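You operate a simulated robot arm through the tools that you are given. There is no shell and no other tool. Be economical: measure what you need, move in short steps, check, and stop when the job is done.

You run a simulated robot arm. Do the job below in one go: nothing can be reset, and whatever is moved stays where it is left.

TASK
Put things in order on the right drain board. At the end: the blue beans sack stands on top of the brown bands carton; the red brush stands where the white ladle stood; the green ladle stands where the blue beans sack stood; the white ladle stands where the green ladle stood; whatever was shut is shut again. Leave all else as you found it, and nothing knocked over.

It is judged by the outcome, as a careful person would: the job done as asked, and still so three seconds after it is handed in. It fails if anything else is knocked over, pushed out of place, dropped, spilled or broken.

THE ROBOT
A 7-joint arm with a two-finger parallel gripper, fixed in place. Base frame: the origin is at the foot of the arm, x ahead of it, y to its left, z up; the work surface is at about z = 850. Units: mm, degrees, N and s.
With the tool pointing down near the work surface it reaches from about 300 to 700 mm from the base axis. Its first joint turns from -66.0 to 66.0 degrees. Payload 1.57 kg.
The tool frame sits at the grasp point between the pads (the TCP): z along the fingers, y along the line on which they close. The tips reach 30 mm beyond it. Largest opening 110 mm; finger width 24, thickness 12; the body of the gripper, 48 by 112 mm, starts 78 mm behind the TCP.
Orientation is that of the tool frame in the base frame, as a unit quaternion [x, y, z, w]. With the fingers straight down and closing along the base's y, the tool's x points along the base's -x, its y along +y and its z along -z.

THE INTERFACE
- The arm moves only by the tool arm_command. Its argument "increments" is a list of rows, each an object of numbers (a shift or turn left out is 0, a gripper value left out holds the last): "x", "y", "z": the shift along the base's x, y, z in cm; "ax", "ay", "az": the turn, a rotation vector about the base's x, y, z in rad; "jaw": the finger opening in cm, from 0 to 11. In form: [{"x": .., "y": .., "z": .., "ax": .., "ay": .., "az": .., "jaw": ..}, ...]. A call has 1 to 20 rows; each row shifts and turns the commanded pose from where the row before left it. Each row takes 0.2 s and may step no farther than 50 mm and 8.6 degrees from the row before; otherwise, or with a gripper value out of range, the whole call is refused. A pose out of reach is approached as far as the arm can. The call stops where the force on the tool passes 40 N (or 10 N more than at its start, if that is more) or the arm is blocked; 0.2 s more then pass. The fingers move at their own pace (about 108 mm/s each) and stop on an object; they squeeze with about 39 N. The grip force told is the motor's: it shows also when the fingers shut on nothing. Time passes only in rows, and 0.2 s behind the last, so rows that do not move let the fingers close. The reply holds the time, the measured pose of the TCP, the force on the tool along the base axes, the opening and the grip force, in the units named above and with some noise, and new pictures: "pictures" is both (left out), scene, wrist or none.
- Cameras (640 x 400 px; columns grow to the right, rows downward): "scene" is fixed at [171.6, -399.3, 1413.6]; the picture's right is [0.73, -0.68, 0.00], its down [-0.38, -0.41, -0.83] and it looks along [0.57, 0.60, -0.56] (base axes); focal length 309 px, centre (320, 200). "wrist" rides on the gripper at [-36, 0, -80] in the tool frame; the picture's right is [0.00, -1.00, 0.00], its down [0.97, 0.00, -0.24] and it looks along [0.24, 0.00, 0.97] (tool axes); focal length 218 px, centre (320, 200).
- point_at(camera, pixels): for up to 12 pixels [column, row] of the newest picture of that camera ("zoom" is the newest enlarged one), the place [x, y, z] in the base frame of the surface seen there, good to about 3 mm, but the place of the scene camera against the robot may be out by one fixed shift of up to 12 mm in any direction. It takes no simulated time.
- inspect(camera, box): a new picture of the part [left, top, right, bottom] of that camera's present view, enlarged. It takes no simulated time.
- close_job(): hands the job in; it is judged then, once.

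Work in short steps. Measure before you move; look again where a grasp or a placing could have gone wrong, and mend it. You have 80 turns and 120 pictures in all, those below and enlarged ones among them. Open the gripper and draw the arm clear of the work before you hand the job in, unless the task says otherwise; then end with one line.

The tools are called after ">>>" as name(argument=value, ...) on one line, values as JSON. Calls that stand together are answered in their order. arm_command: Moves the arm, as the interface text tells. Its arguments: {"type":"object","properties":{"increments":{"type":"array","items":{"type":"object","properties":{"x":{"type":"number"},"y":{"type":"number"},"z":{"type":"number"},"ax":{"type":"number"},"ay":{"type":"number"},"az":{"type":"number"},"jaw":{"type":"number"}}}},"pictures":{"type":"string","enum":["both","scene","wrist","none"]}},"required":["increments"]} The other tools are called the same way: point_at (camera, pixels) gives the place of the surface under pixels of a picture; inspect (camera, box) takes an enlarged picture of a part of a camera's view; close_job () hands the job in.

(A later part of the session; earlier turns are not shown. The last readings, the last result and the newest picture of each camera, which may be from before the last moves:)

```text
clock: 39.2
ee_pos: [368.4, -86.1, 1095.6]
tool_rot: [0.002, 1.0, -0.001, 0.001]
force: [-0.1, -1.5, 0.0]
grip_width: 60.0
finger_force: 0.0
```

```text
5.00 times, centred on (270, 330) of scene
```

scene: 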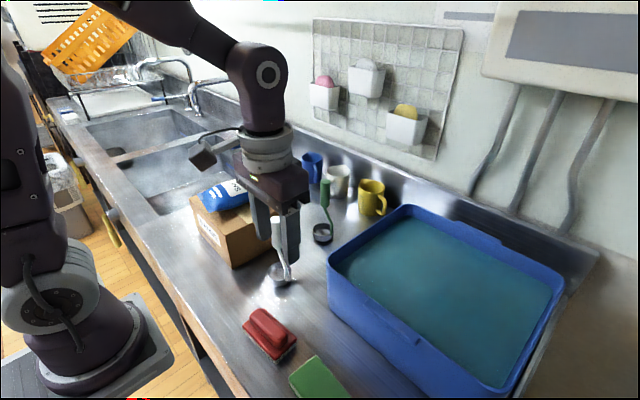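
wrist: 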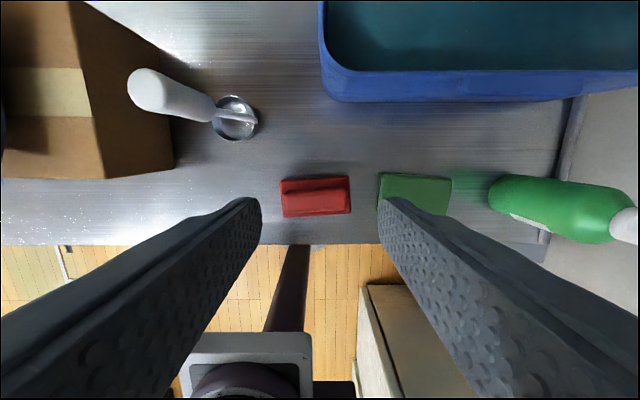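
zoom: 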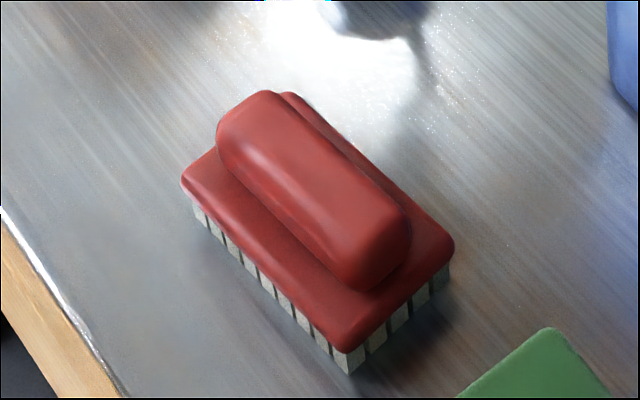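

Brush: centre (336,-82), plate 92×56 mm (z≈865–880), long axis near y (3°). I'll grip its ends along y, with TCP 10 mm inward and tilted 11.5° outward to gain reach at the white ladle's old place. First test the tilt above the brush.

>>> arm_command(increments=[{"x": -2, "y": 0.4, "z": -2, "az": 0.04, "jaw": 11}, {"x": -2.2, "z": -3, "ay": -0.1}, {"z": -4, "ay": -0.1}, {"z": -2}, {}])

```text
clock: 40.4
ee_pos: [327.3, -83.4, 987.2]
tool_rot: [-0.018, 0.995, -0.004, 0.101]
force: [-0.3, 0.1, 0.6]
grip_width: 110.0
finger_force: 0.0
```

scene: 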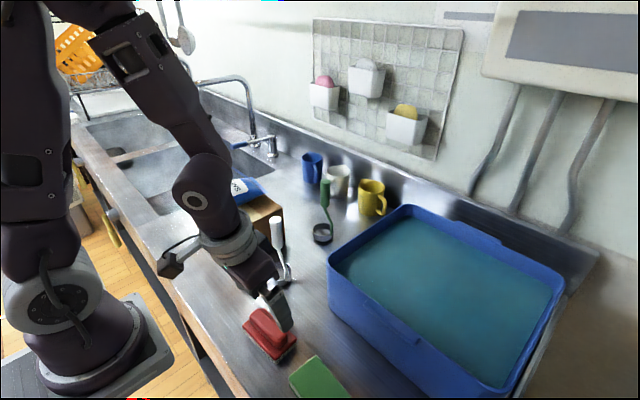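
wrist: 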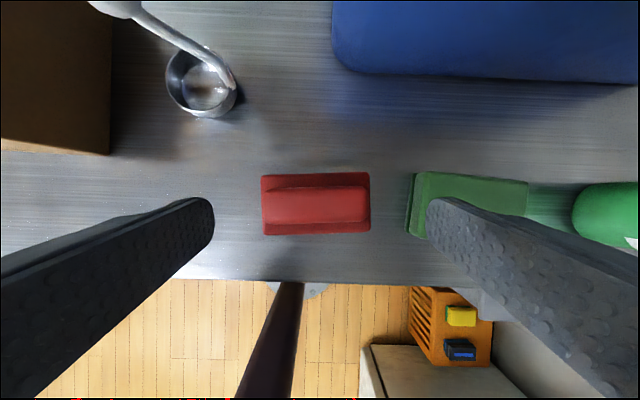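

Reachable. I check where the protruding box at scene (172,265) is relative to the carton, and brush position relative to the fingers.

>>> point_at(camera="scene", pixels=[[172, 265], [183, 272], [210, 238]])

>>> point_at(camera="wrist", pixels=[[264, 205], [369, 200], [316, 176], [316, 232], [410, 205], [316, 205]])

```text
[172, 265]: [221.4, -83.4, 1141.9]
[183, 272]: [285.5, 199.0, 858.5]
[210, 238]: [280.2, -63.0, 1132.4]
```

```text
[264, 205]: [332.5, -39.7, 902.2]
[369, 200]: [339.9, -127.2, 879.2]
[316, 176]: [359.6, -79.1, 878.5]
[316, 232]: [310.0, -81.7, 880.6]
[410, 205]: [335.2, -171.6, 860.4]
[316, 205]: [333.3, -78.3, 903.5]
```

The box is on the inward side, well clear. Brush centre (335,-81.5) is centred; I lower to z≈889 in two stages and close.

>>> arm_command(increments=[{"z": -3.5, "y": 0.2}, {"z": -3.5}, {"z": -2}, {"z": -0.8}, {}, {"jaw": 9.5}, {"jaw": 7}, {}, {}])

```text
clock: 41.1
ee_pos: [312.2, -91.6, 910.9]
tool_rot: [-0.006, 0.997, -0.019, 0.07]
force: [-13.6, -1.0, 97.8]
grip_width: 105.3
finger_force: 0.1
out of reach, approached as far as the arm can: row 3
stopped in row 3: the force on the tool passed its limit (the readings are from after the stop); the commanded pose is now the measured one
```

scene: 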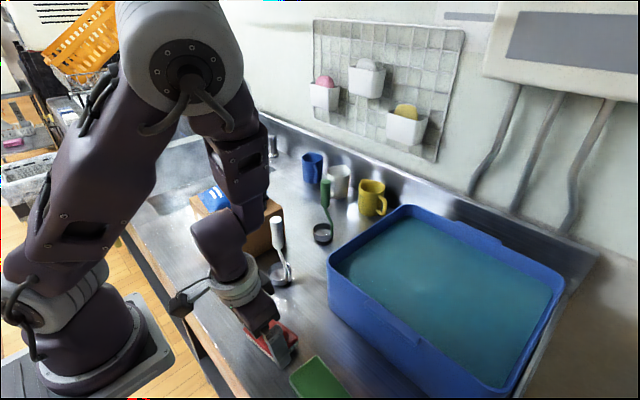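
wrist: 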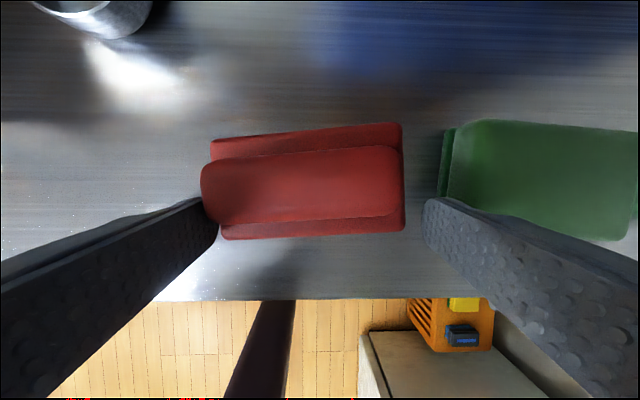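

The arm ran out of reach low down with that tilt and drifted inward; a finger presses on the brush. I go up at once.

>>> arm_command(increments=[{"z": 1}, {"z": 2.5}, {"z": 3}, {}])

```text
clock: 42.1
ee_pos: [313.9, -94.3, 971.3]
tool_rot: [-0.003, 0.997, -0.022, 0.069]
force: [0.2, -0.1, 0.2]
grip_width: 110.1
finger_force: 0.1
```

scene: 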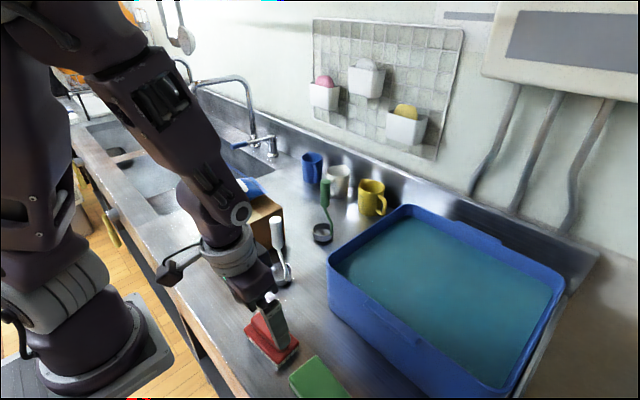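
wrist: 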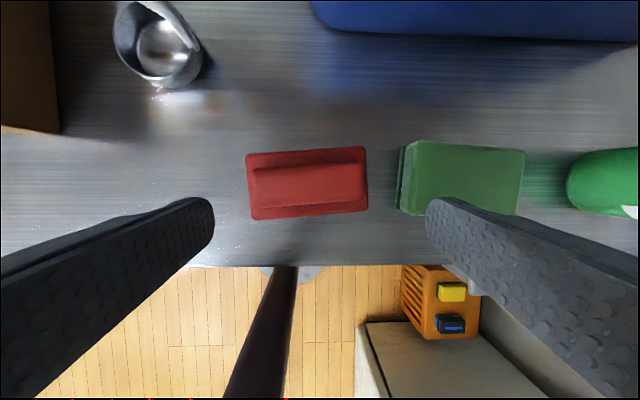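

The brush stands and came free. I straighten the tool to vertical, rise a little, and re-measure the brush and neighbours.

>>> arm_command(increments=[{"z": 2, "ax": 0.022, "ay": 0.069}, {"z": 2, "ax": 0.022, "ay": 0.069}, {"x": 2, "y": 1}, {}])

```text
clock: 43.1
ee_pos: [345.0, -64.9, 982.4]
tool_rot: [-0.004, 1.0, 0.003, 0.0]
force: [0.5, 0.2, 0.0]
grip_width: 110.0
finger_force: 0.1
out of reach, approached as far as the arm can: row 1, 2
```

scene: 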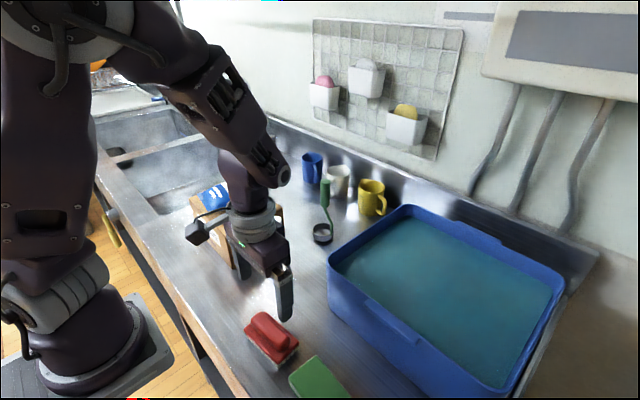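
wrist: 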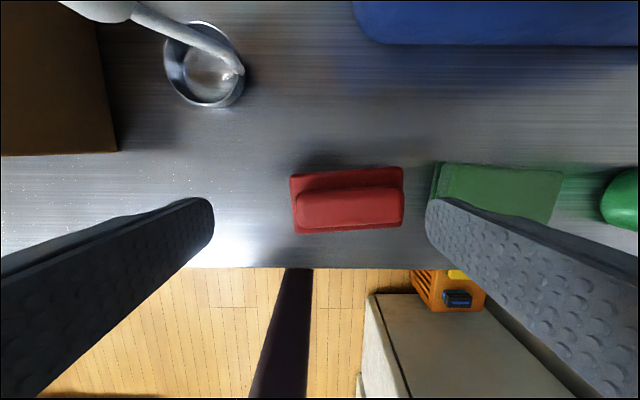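

White ladle still stands at (205,65). I re-measure the brush.

>>> point_at(camera="wrist", pixels=[[291, 178], [402, 169], [403, 225], [297, 231], [350, 207], [298, 210], [401, 203], [433, 180], [165, 70], [241, 75], [205, 105]])

```text
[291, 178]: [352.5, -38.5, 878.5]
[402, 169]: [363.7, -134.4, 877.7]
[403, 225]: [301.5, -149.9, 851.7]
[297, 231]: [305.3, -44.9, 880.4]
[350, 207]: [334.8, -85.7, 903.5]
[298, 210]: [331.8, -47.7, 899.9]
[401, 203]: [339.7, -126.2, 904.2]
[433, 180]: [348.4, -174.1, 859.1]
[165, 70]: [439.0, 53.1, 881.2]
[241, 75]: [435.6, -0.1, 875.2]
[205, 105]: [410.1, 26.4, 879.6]
```

Brush centre now (335,-86), turned ~5.5°. I align vertically above it (yaw +0.095), go down to z≈940 and verify the pose.

>>> arm_command(increments=[{"x": -0.5, "y": -1.1, "az": 0.095}, {"x": -0.5, "y": -1, "z": -1.5}, {"z": -1.5}, {"z": -1}, {}])

```text
clock: 44.3
ee_pos: [337.1, -86.4, 942.6]
tool_rot: [-0.051, 0.999, 0.001, 0.0]
force: [0.3, 0.1, -0.2]
grip_width: 109.9
finger_force: 0.0
```

scene: 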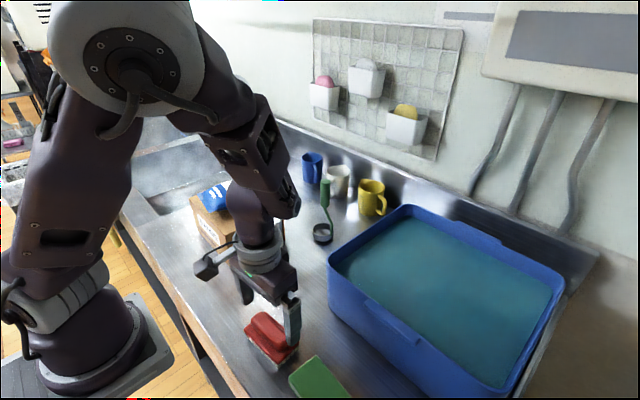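
wrist: 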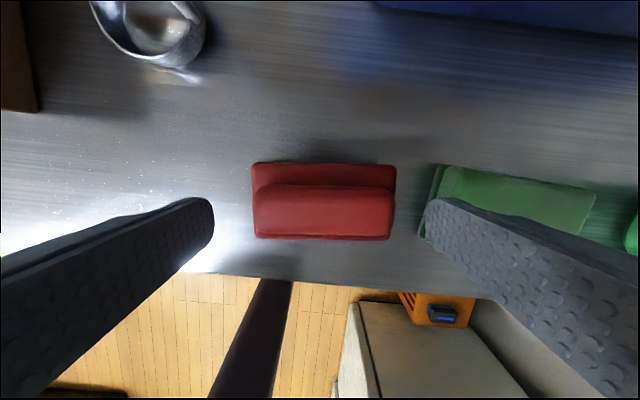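

Aligned. Before going lower I check how low the wrist links are near the white ladle (handle top at z 1033).

>>> point_at(camera="scene", pixels=[[290, 205], [275, 205], [255, 225], [280, 180], [205, 270], [245, 150]])

```text
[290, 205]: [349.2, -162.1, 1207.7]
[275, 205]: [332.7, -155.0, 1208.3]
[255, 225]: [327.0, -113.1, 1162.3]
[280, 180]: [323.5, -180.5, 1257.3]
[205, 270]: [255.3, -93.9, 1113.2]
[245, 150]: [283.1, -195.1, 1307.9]
```

Links are well above everything. I lower in small steps to z≈890, then look before closing.

>>> arm_command(increments=[{"z": -1.5}, {"z": -1.5}, {"z": -1.2}, {"z": -0.9}, {}], pictures="wrist")

```text
clock: 45.5
ee_pos: [336.1, -85.6, 892.7]
tool_rot: [-0.052, 0.999, 0.002, 0.0]
force: [-0.2, 0.2, 0.0]
grip_width: 109.9
finger_force: 0.2
```

wrist: 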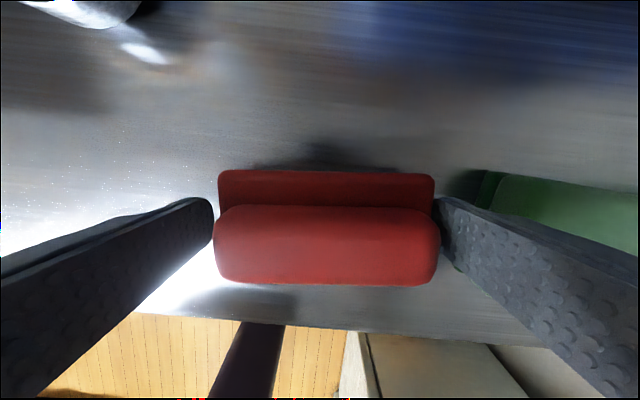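

The fingers straddle the brush ends. I close.

>>> arm_command(increments=[{"z": -0.2, "jaw": 9.7}, {"jaw": 7}, {}, {}, {}], pictures="none")

```text
clock: 46.7
ee_pos: [336.7, -85.3, 892.0]
tool_rot: [-0.052, 0.999, 0.001, 0.001]
force: [1.6, -3.0, 35.8]
grip_width: 98.9
finger_force: 39.3
```

Width 98.9 and 36 N upward force are unexpected; I look.

>>> inspect(camera="wrist", box=[180, 130, 480, 320])

>>> inspect(camera="scene", box=[220, 260, 340, 390])

```text
2.11 times, centred on (330, 225) of wrist
```

zoom: 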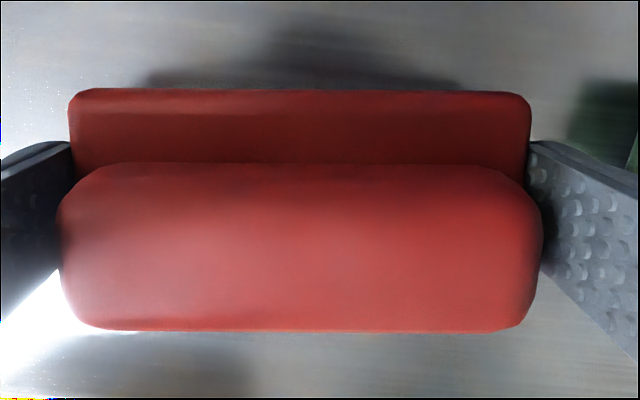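

```text
3.08 times, centred on (280, 325) of scene
```

zoom: 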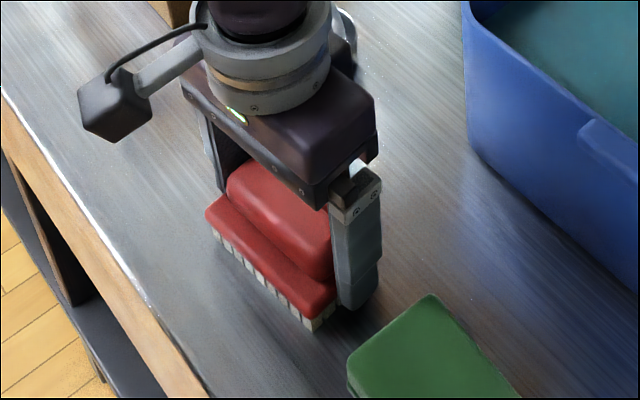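

The grip on the plate ends looks proper. I lift slightly and check the load.

>>> arm_command(increments=[{"z": 0.5}, {"z": 1.5}, {"z": 2}, {}])

```text
clock: 47.7
ee_pos: [337.0, -85.1, 931.0]
tool_rot: [-0.051, 0.999, 0.002, 0.0]
force: [-0.8, 0.4, -2.0]
grip_width: 99.4
finger_force: 39.8
```

scene: 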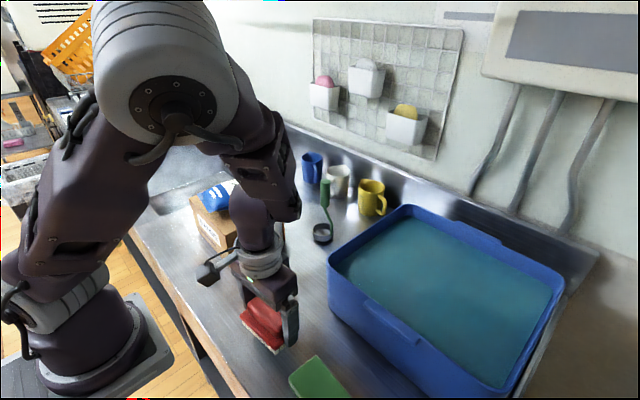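
wrist: 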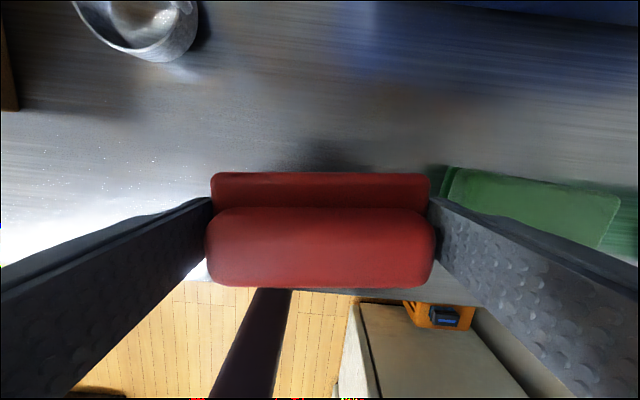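

The brush is held level. Since the tilt must be taken at larger radius, I'll set it down mid-board at about (525,10) and regrasp tilted. First up to z≈1100, clear of the white ladle.

>>> arm_command(increments=[{"z": 3}, {"z": 3, "x": 1}, {"z": 3.5, "x": 1}, {"z": 3.5, "x": 1}, {"z": 4, "x": 1}, {}])

```text
clock: 49.1
ee_pos: [410.1, -51.3, 1068.8]
tool_rot: [-0.051, 0.999, 0.001, -0.001]
force: [0.9, 1.0, -1.8]
grip_width: 99.2
finger_force: 39.2
out of reach, approached as far as the arm can: row 2, 3, 4, 5
```

scene: 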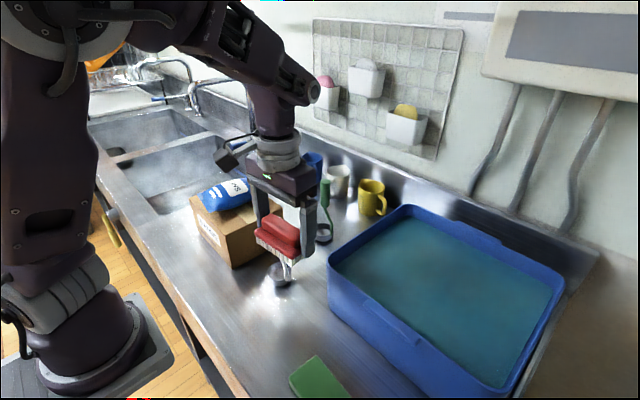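
wrist: 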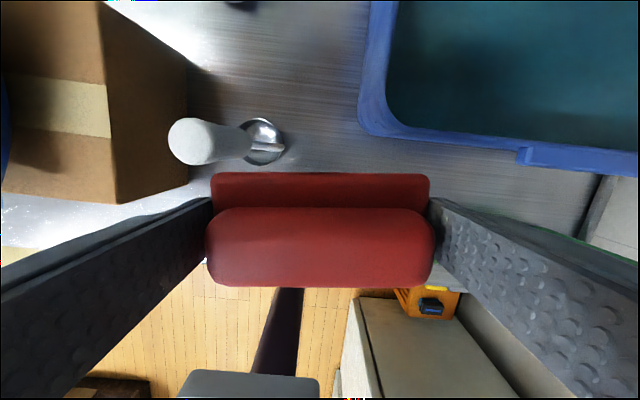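

The arm slid sideways, close to the white ladle (still standing at (190,140)). I go up in a small step and check.

>>> arm_command(increments=[{"z": 1.5}, {"z": 1.5}, {}])

```text
clock: 49.9
ee_pos: [416.8, -44.9, 1093.3]
tool_rot: [-0.052, 0.999, 0.001, -0.001]
force: [0.3, -0.1, -0.7]
grip_width: 99.2
finger_force: 39.0
out of reach, approached as far as the arm can: row 1, 2
```

scene: 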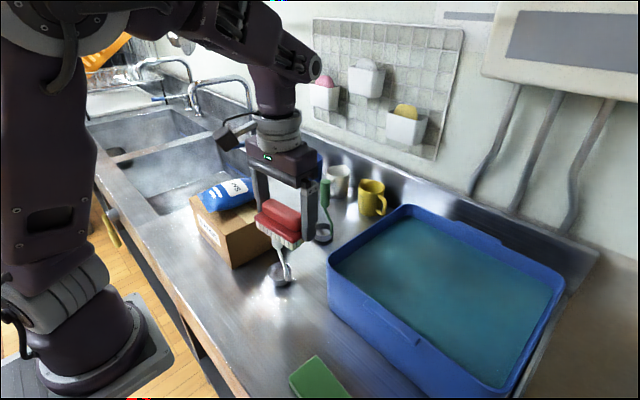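
wrist: 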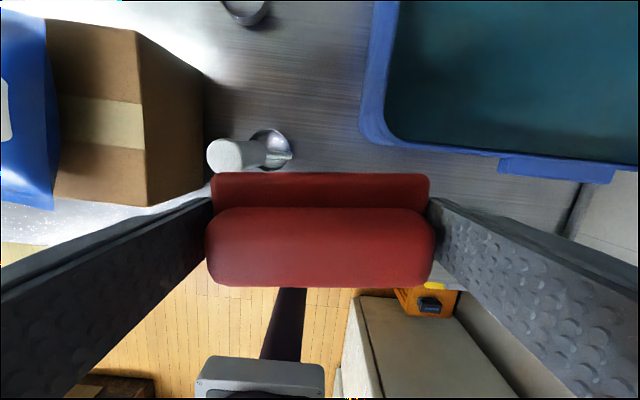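

Now brush bottom ≈1053, above the ladle's 1033. I move forward toward (525,10), rising slightly.

>>> arm_command(increments=[{"x": 2.5, "z": 0.5}, {"x": 2.5, "y": 0.5, "z": 0.5}, {}], pictures="none")

```text
clock: 50.7
ee_pos: [467.3, -40.5, 1103.2]
tool_rot: [-0.051, 0.999, 0.001, 0.0]
force: [-0.1, -1.1, -0.1]
grip_width: 99.2
finger_force: 38.3
```

It follows properly now. I continue to (527,5) and look.

>>> arm_command(increments=[{"x": 2, "y": 1}, {"x": 2, "y": 1.5}, {"x": 2, "y": 2}, {}])

```text
clock: 51.7
ee_pos: [526.2, 4.7, 1104.0]
tool_rot: [-0.051, 0.999, 0.001, 0.0]
force: [1.5, 0.0, -0.6]
grip_width: 99.0
finger_force: 38.9
```

scene: 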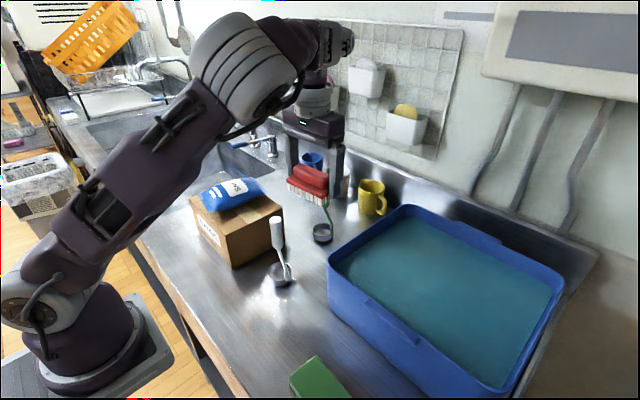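
wrist: 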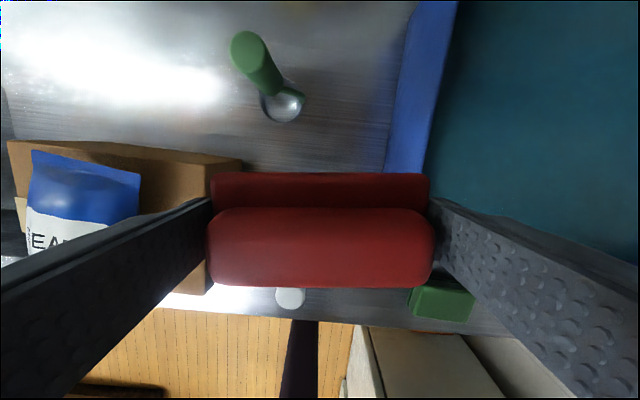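

All three stand fine. I lower here: brush x 498–554, between white ladle (≤461) and green ladle (≥592).

>>> arm_command(increments=[{"z": -4, "y": 0.3}, {"z": -4}, {"z": -4}, {"z": -4}, {"z": -3}, {}])

```text
clock: 53.1
ee_pos: [527.7, 7.4, 913.0]
tool_rot: [-0.053, 0.999, 0.002, 0.0]
force: [-0.6, 0.2, -0.8]
grip_width: 99.1
finger_force: 39.3
```

scene: 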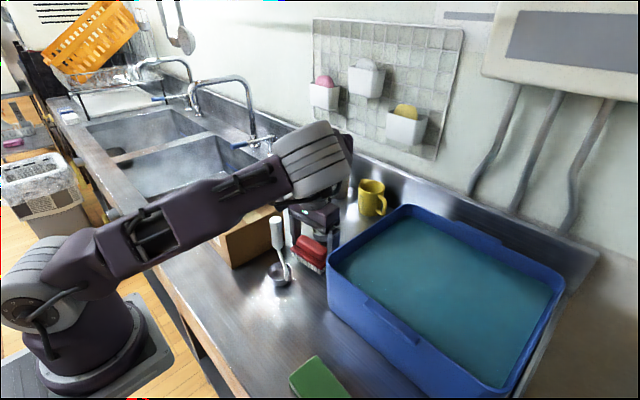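
wrist: 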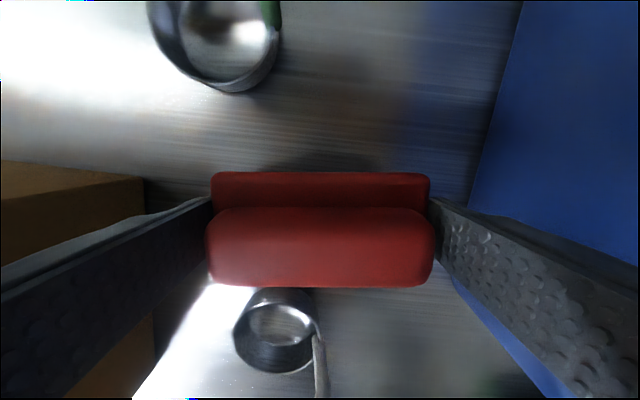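

The elbow has sunk in this configuration; I check the height of the arm above the carton and sack.

>>> point_at(camera="scene", pixels=[[160, 250], [200, 235], [250, 210], [295, 197], [320, 190], [345, 170], [150, 225], [240, 185]])

>>> inspect(camera="scene", box=[170, 120, 370, 300])

```text
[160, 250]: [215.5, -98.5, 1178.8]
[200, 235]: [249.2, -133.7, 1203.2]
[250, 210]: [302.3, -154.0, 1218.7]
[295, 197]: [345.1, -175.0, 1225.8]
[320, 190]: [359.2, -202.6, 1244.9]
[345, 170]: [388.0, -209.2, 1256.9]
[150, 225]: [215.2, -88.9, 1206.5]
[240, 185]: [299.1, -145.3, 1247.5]
```

```text
2.22 times, centred on (270, 210) of scene
```

zoom: 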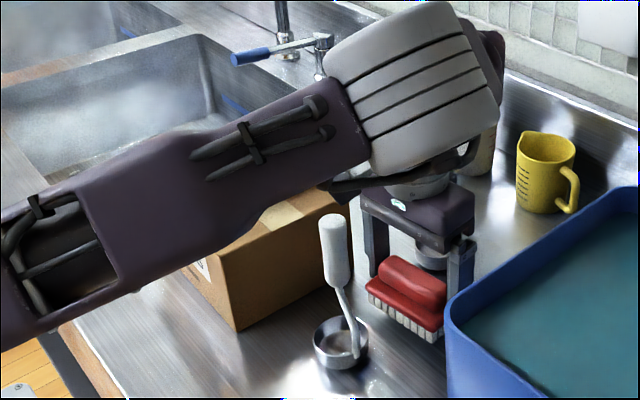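

The links are at z≥1180 and on the right side, clear. I lower to contact, expected near z≈891.

>>> arm_command(increments=[{"z": -1.2}, {"z": -0.5}, {"z": -0.2}, {}], pictures="none")

```text
clock: 54.1
ee_pos: [528.0, 7.2, 894.3]
tool_rot: [-0.052, 0.999, 0.002, -0.001]
force: [0.1, -0.1, 2.9]
grip_width: 98.7
finger_force: 39.3
```

>>> arm_command(increments=[{"z": -0.15}, {"z": -0.1}, {}], pictures="none")

```text
clock: 55.0
ee_pos: [528.1, 7.6, 893.5]
tool_rot: [-0.051, 0.999, 0.002, 0.0]
force: [-0.2, -2.4, 19.8]
grip_width: 98.9
finger_force: 38.8
stopped in row 3: the force on the tool passed its limit (the readings are from after the stop); the commanded pose is now the measured one
```

Down. I open, rise 60 mm, and tilt 15° outward about the closing axis.

>>> arm_command(increments=[{"jaw": 11}, {}, {"z": 2}, {"z": 4}, {"ax": 0.013, "ay": -0.129}, {"ax": 0.013, "ay": -0.129}, {}])

```text
clock: 56.5
ee_pos: [527.6, 6.5, 953.2]
tool_rot: [-0.052, 0.99, 0.009, 0.13]
force: [0.1, 0.5, -0.2]
grip_width: 110.0
finger_force: 0.0
```

scene: 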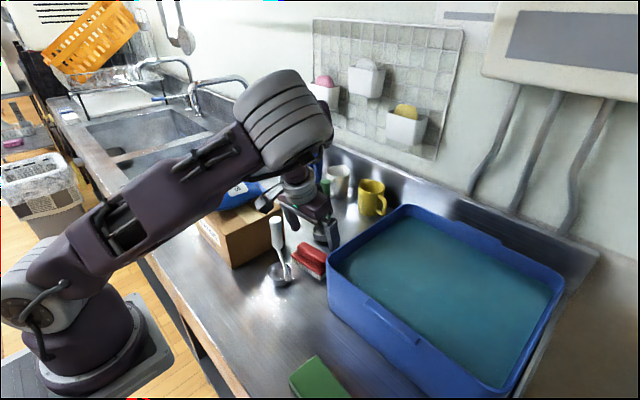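
wrist: 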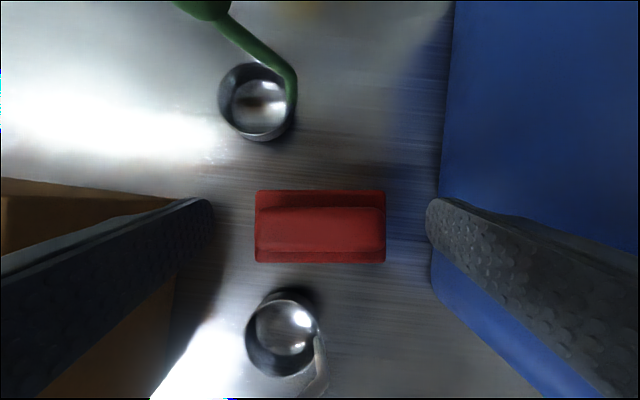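

Gripping with this tilt would bring the bracket on the gripper's inner side against the white ladle's handle. Instead I'll straighten, rise, and turn 90° so the bracket points to the tray side and grip across the 56 mm width.

>>> arm_command(increments=[{"ax": -0.013, "ay": 0.129}, {"ax": -0.013, "ay": 0.129, "jaw": 9}, {"z": 4}, {"z": 4}, {"z": 4}, {"az": 0.14}, {"az": 0.14}, {"az": 0.14}, {"az": 0.14}, {}], pictures="scene")

```text
clock: 58.8
ee_pos: [527.9, 5.2, 1072.0]
tool_rot: [-0.325, 0.946, 0.002, -0.001]
force: [-0.1, 0.4, -0.2]
grip_width: 89.9
finger_force: 0.1
```

scene: 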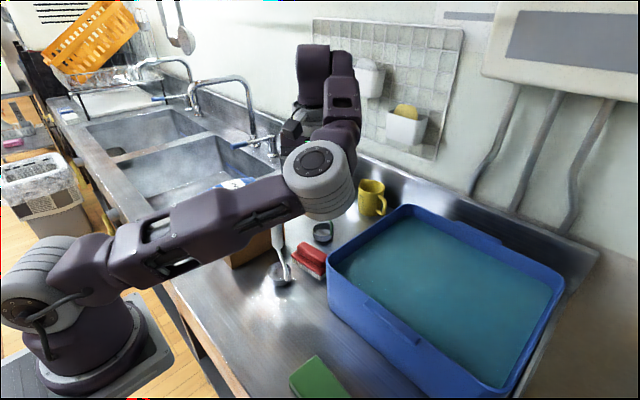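

The elbow swings lower as the tool turns; I check its height.

>>> point_at(camera="scene", pixels=[[318, 215], [345, 190], [320, 180], [280, 215], [200, 260], [335, 135], [312, 80], [325, 230]])

>>> inspect(camera="wrist", box=[0, 0, 640, 400])

```text
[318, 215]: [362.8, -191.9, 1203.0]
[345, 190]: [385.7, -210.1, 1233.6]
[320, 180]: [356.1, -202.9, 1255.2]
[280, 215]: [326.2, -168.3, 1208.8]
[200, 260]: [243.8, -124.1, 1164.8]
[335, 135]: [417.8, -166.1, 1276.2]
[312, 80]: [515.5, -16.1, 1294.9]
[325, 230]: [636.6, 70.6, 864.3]
```

```text
1.00 times, centred on (320, 200) of wrist
```

zoom: 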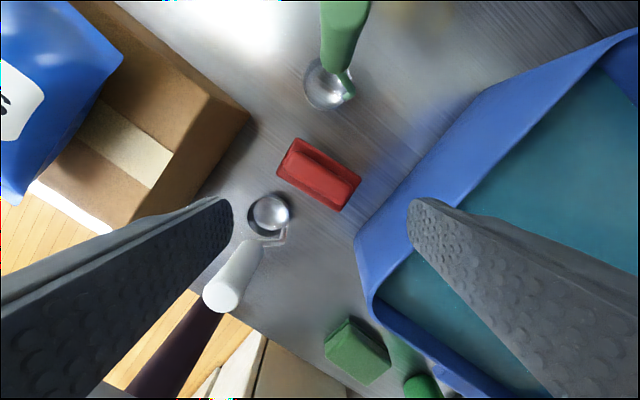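

Elbow stays at z≥1200, clear. I turn the remaining ~1.0 rad.

>>> arm_command(increments=[{"az": 0.145}, {"az": 0.145}, {"az": 0.145}, {"az": 0.145}, {"az": 0.145}, {"az": 0.145}, {"az": 0.145}, {}])

```text
clock: 60.5
ee_pos: [353.6, 95.8, 1036.2]
tool_rot: [0.744, -0.668, -0.002, 0.001]
force: [-0.3, -0.2, 0.0]
grip_width: 89.7
finger_force: 0.1
out of reach, approached as far as the arm can: row 1, 2, 3, 4, 5, 6, 7
```

scene: 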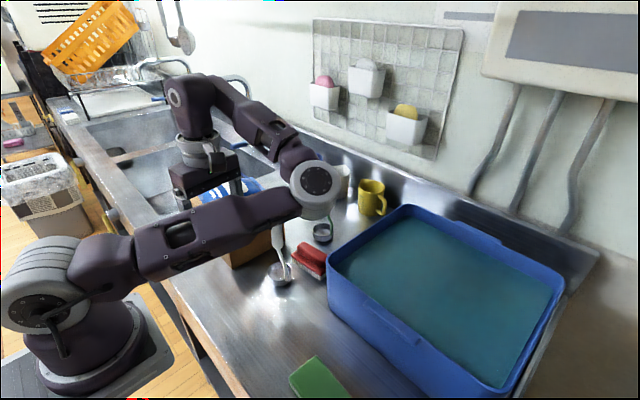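
wrist: 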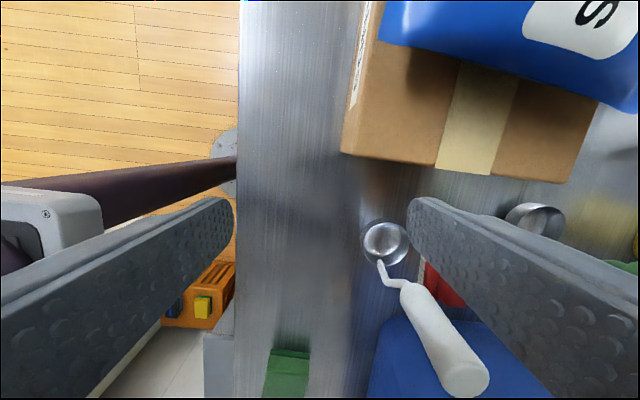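

The turn ran into a joint limit and the arm drifted to (354,96); nothing was touched (ladles, sack still stand). I close the jaw some, and turn back in a few rows while rising, checking.

>>> arm_command(increments=[{"az": -0.14, "jaw": 5}, {"az": -0.14, "z": 1}, {"az": -0.14, "z": 1}, {"az": -0.14, "z": 1}, {}])

```text
clock: 61.8
ee_pos: [355.4, 94.9, 1067.5]
tool_rot: [-0.53, 0.848, 0.001, -0.001]
force: [-0.3, -0.5, 0.3]
grip_width: 50.1
finger_force: 0.0
```

scene: 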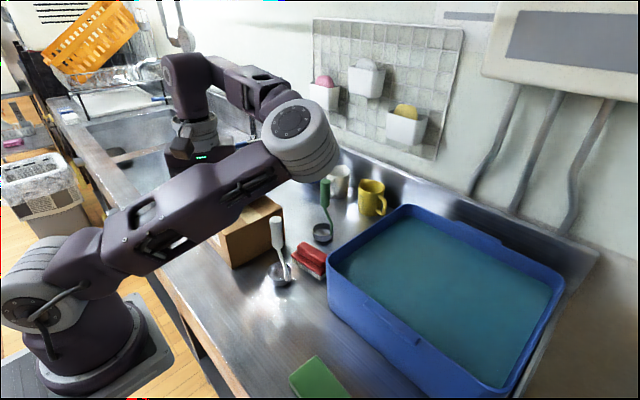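
wrist: 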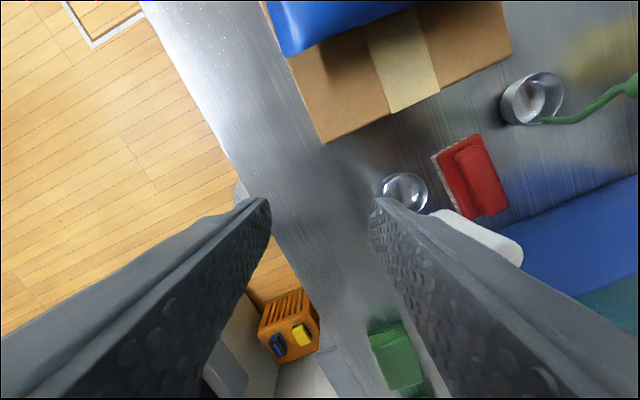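

Control is regular again. I rise and turn back toward yaw 0, heading to the start region to recover the usual elbow posture.

>>> arm_command(increments=[{"az": -0.14, "z": 2}, {"az": -0.14, "z": 2}, {"az": -0.14, "z": 2}, {"az": -0.14, "z": 2, "x": 1.5}, {"az": -0.14, "z": 2, "x": 2}, {"az": -0.14, "z": 2, "x": 2, "y": -1}, {"az": -0.14, "x": 2.5, "y": -1.5}, {"az": -0.135, "x": 2.5, "y": -1.5}, {}])

```text
clock: 63.8
ee_pos: [460.7, 55.9, 1188.1]
tool_rot: [0.0, 1.0, 0.002, 0.0]
force: [-0.5, -0.1, -0.4]
grip_width: 50.4
finger_force: 0.1
```

scene: 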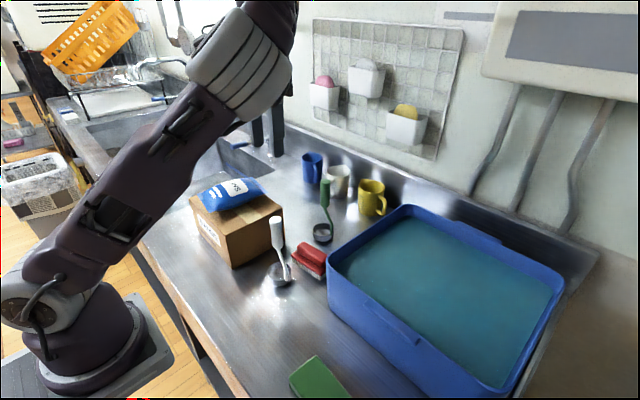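
wrist: 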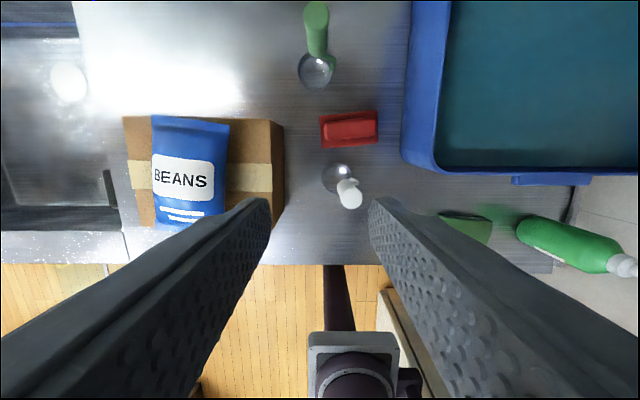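

All stand. I go above the brush (350,128 px) with yaw +0.1 and measure it.

>>> arm_command(increments=[{"x": 2.5, "y": -2, "az": 0.1, "jaw": 11}, {"x": 2.5, "y": -2.5, "z": -2}, {"z": -4}, {"z": -4}, {}])

```text
clock: 65.0
ee_pos: [508.9, 8.6, 1087.8]
tool_rot: [-0.051, 0.999, 0.002, 0.0]
force: [0.7, -0.7, -0.5]
grip_width: 109.8
finger_force: 0.1
```

scene: 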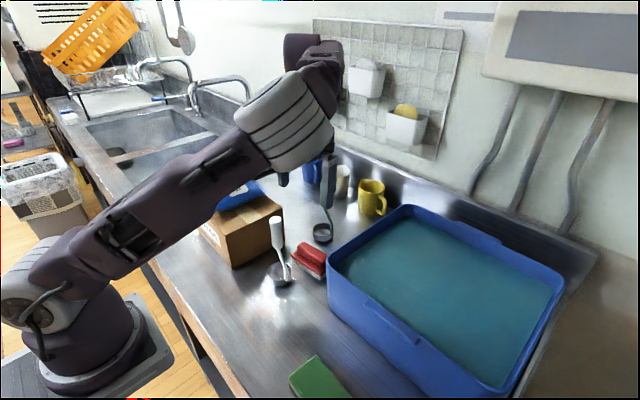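
wrist: 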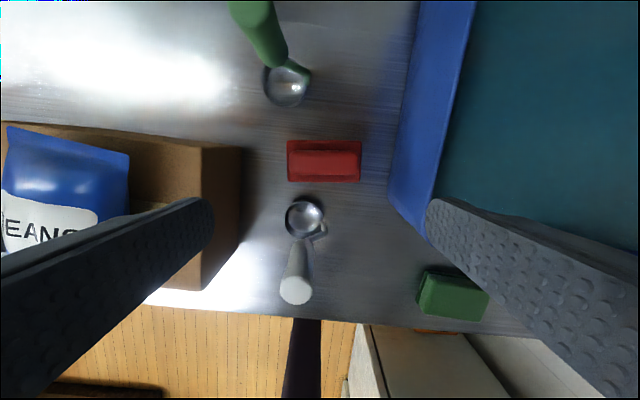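

>>> point_at(camera="wrist", pixels=[[288, 143], [361, 143], [361, 180], [289, 180], [325, 163], [290, 163], [358, 163], [395, 163], [238, 150], [300, 285], [285, 105]])

```text
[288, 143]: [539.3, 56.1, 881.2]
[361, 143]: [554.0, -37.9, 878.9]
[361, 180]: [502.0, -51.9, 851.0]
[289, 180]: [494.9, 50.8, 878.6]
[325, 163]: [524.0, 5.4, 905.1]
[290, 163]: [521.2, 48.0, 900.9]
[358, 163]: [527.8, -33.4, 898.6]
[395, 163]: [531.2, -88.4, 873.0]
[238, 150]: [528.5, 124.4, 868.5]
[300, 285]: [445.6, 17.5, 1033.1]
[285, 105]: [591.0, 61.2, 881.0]
```

Brush centre ≈ (523,7). I descend vertically with TCP at (513,8), i.e. 10 mm inward bias, to z≈930 and look.

>>> arm_command(increments=[{"x": 0.4, "z": -4}, {"z": -4}, {"z": -4}, {"z": -3.5}, {}])

```text
clock: 66.2
ee_pos: [512.5, 10.7, 932.0]
tool_rot: [-0.051, 0.999, 0.001, 0.001]
force: [0.3, 0.0, 0.3]
grip_width: 110.0
finger_force: 0.0
```

scene: 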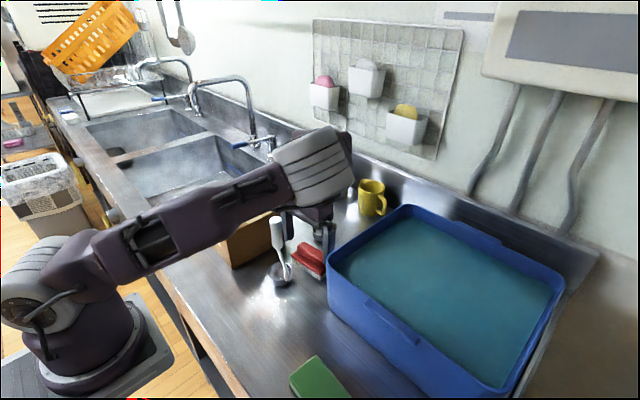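
wrist: 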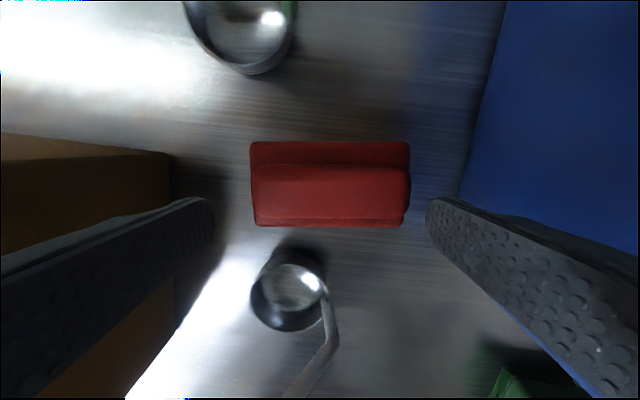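

The brush sits ~6 mm to the right of finger centre; I shift y −6 mm, lower to 898, and close.

>>> arm_command(increments=[{"y": -0.6}, {"z": -1.7}, {"z": -1.6}, {}, {"jaw": 9.8}, {"jaw": 7}, {}, {}])

```text
clock: 68.0
ee_pos: [513.9, 4.3, 898.8]
tool_rot: [-0.052, 0.999, 0.003, 0.0]
force: [-0.5, -0.4, -0.1]
grip_width: 99.0
finger_force: 39.1
```

scene: 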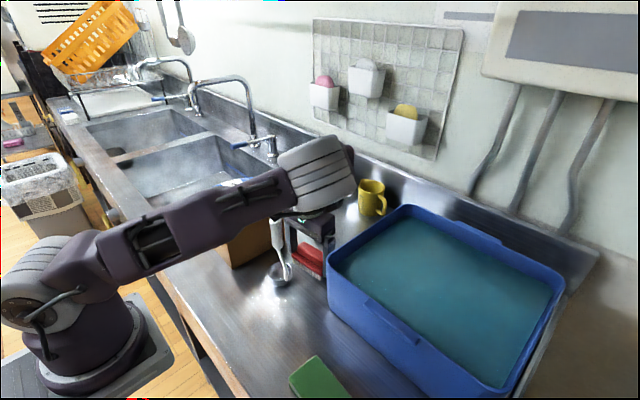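
wrist: 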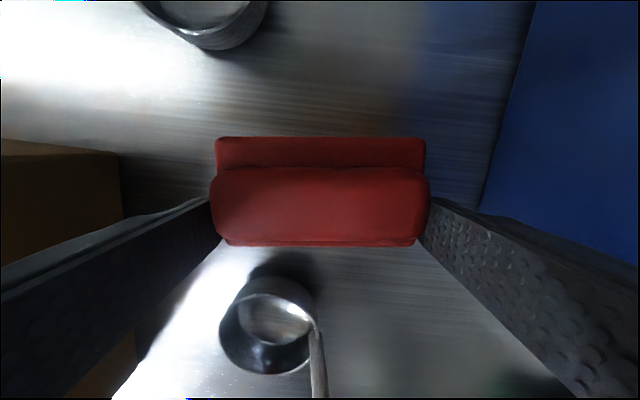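

Gripped with no side forces. I lift straight to z≈1095.

>>> arm_command(increments=[{"z": 2}, {"z": 4}, {"z": 4}, {"z": 4}, {"z": 4}, {"z": 1.6}, {}], pictures="scene")

```text
clock: 69.5
ee_pos: [513.3, 4.2, 1096.2]
tool_rot: [-0.052, 0.999, 0.001, 0.0]
force: [-0.3, -0.9, -0.5]
grip_width: 99.2
finger_force: 38.8
```

scene: 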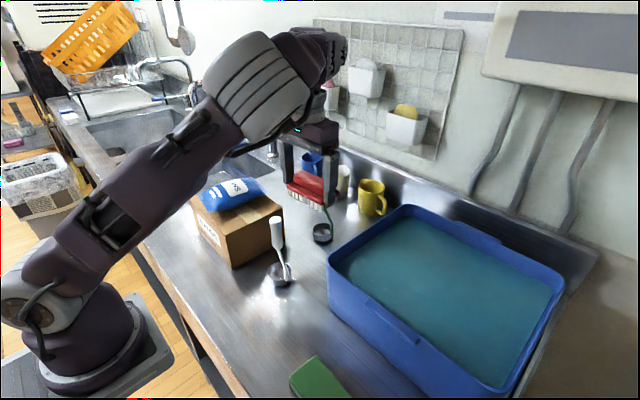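

Held. I carry it in +y toward (525,290), turning to yaw ~0.5, first half then check pose.

>>> arm_command(increments=[{"y": 4, "x": 0.2, "az": 0.06}, {"y": 4, "x": 0.2, "az": 0.06}, {"y": 4, "x": 0.2, "az": 0.06}, {"y": 4, "x": 0.2, "az": 0.06}, {}], pictures="none")

>>> arm_command(increments=[{"y": 4, "x": 0.2, "az": 0.06}, {"y": 4, "x": 0.2, "az": 0.06}, {"y": 4, "x": 0.2, "az": 0.04}, {}], pictures="both")

```text
clock: 70.8
ee_pos: [522.6, 166.4, 1094.3]
tool_rot: [-0.172, 0.985, 0.002, 0.0]
force: [0.9, 0.2, -1.3]
grip_width: 99.1
finger_force: 39.2
```

```text
clock: 71.8
ee_pos: [527.9, 285.8, 1096.1]
tool_rot: [-0.25, 0.968, 0.002, -0.001]
force: [-0.4, 0.2, -0.7]
grip_width: 99.2
finger_force: 38.7
```

scene: 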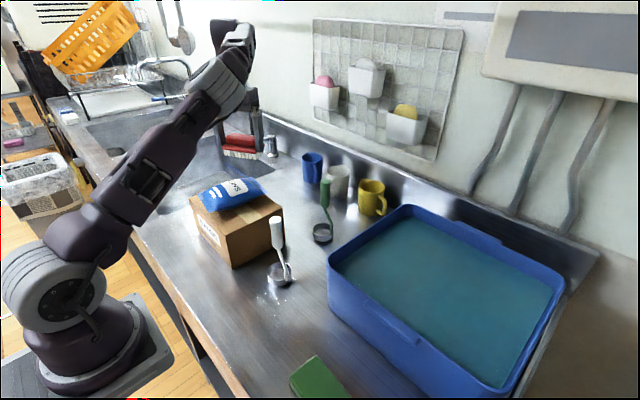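
wrist: 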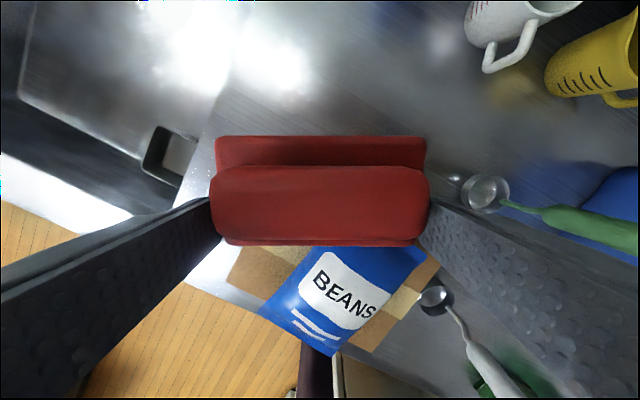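

Brush is over the carton's left end, level. I go outward to radius ~650, lowering to z≈1050.

>>> arm_command(increments=[{"x": 1.3, "y": 1.1, "z": -1.5}, {"x": 1.3, "y": 1.1, "z": -1.5}, {"x": 1.25, "y": 1.1, "z": -1.5}, {}], pictures="none")

```text
clock: 72.8
ee_pos: [565.9, 317.7, 1049.9]
tool_rot: [-0.25, 0.968, 0.002, -0.001]
force: [-0.2, 0.6, -0.9]
grip_width: 99.2
finger_force: 38.6
```

On target. I continue outward to radius ~672 while lowering to z≈960.

>>> arm_command(increments=[{"x": 0.9, "y": 0.5, "z": -2}, {"x": 0.5, "y": 0.3, "z": -2.5}, {"x": 0.5, "y": 0.25, "z": -2.5}, {"z": -2}, {}])

```text
clock: 74.0
ee_pos: [582.2, 327.6, 960.1]
tool_rot: [-0.25, 0.968, 0.003, 0.0]
force: [0.6, -0.7, -1.1]
grip_width: 99.2
finger_force: 39.0
out of reach, approached as far as the arm can: row 1
```

scene: 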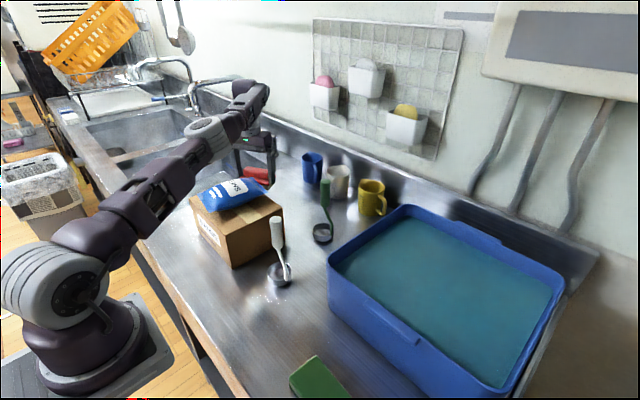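
wrist: 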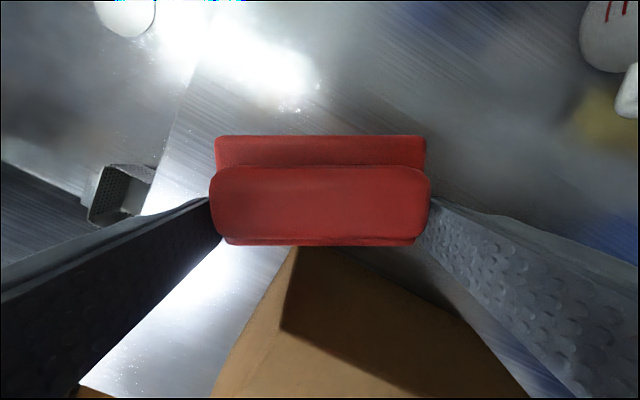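

Radius 668 at z 960. I check forearm clearance above the carton/sack before lowering more.

>>> point_at(camera="scene", pixels=[[205, 165], [185, 185], [225, 145], [250, 110], [240, 165], [160, 220]])

>>> arm_command(increments=[{"x": 0.9, "y": 0.5, "z": -1}, {"x": 0.5, "y": 0.3, "z": -1}, {}], pictures="none")

```text
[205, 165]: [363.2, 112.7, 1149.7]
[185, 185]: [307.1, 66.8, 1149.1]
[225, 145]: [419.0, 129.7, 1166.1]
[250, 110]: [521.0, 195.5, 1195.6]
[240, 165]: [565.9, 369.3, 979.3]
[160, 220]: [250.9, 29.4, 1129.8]
```

```text
clock: 74.8
ee_pos: [585.0, 329.9, 939.2]
tool_rot: [-0.249, 0.969, 0.001, 0.001]
force: [-0.6, -0.3, -0.1]
grip_width: 99.4
finger_force: 39.1
out of reach, approached as far as the arm can: row 1, 2
```

Forearm is at z≥1130, clear. Vertical reach ends at 672, so I set the brush down here (centre ≈ 682) and then shift it the last 23 mm with a tilted regrasp.

>>> arm_command(increments=[{"z": -1.5}, {"z": -1.5}, {"z": -0.6}, {}], pictures="none")

```text
clock: 75.8
ee_pos: [584.0, 328.5, 902.5]
tool_rot: [-0.249, 0.968, 0.001, 0.0]
force: [-0.4, 1.1, -0.9]
grip_width: 98.9
finger_force: 39.1
```

>>> arm_command(increments=[{"z": -0.2}, {"z": -0.15}, {"z": -0.1}, {}], pictures="none")

```text
clock: 76.8
ee_pos: [583.7, 328.3, 898.9]
tool_rot: [-0.248, 0.969, 0.002, 0.002]
force: [3.7, 0.1, 17.4]
grip_width: 99.2
finger_force: 39.5
5 turns are left
```

Contact made. With fingers open I tilt 11.5° in place about the closing axis (tips stay ≥ 865, palm far above the handle), then close again.

>>> arm_command(increments=[{"jaw": 11}, {}, {}, {"ax": 0.0485, "ay": -0.0875, "z": 0.1}, {"ax": 0.0485, "ay": -0.0875}, {}, {"jaw": 9.8}, {"jaw": 7}, {}, {}], pictures="both")

```text
clock: 79.0
ee_pos: [582.2, 328.8, 899.4]
tool_rot: [-0.248, 0.964, 0.026, 0.096]
force: [0.6, -0.1, -1.0]
grip_width: 99.3
finger_force: 39.3
4 turns are left
```

scene: 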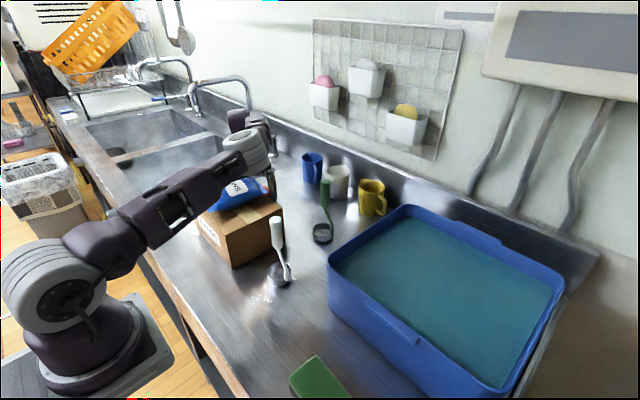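
wrist: 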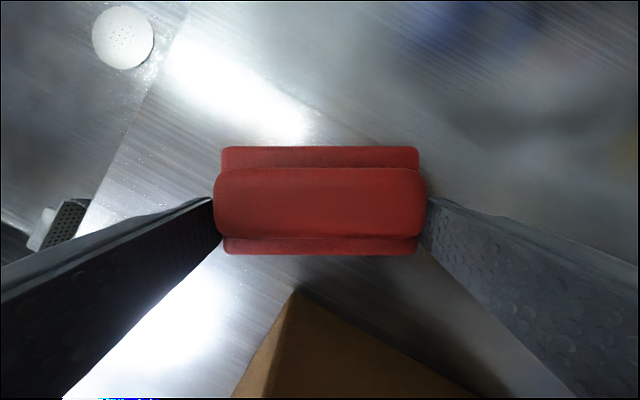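

Regrasped tilted; brush centre ≈ (591,334), target (614,346). I lift 6 mm, move 25 mm outward, lower again.

>>> arm_command(increments=[{"z": 0.6}, {}, {"x": 0.8, "y": 0.4}, {"x": 0.8, "y": 0.4}, {"x": 0.6, "y": 0.4}, {}, {"z": -0.35}, {"z": -0.2}, {"z": -0.1}, {}], pictures="both")

```text
clock: 81.2
ee_pos: [604.5, 341.7, 899.4]
tool_rot: [-0.248, 0.964, 0.026, 0.097]
force: [-0.4, -0.8, 4.6]
grip_width: 99.3
finger_force: 38.9
3 turns are left
```

scene: 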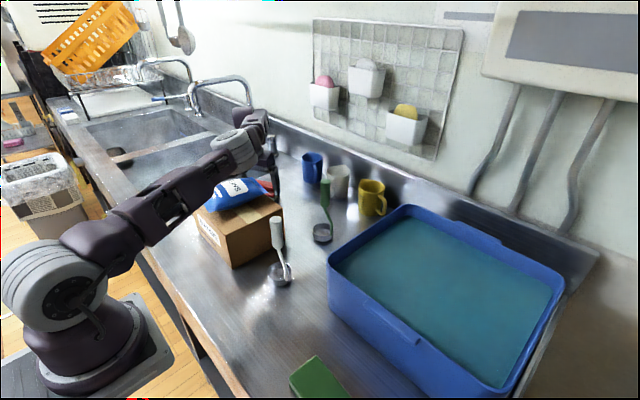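
wrist: 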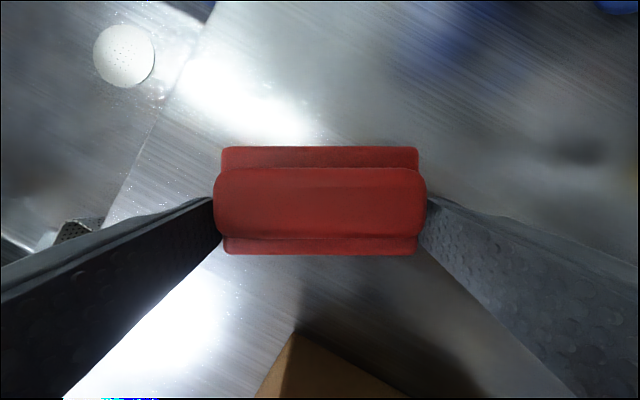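

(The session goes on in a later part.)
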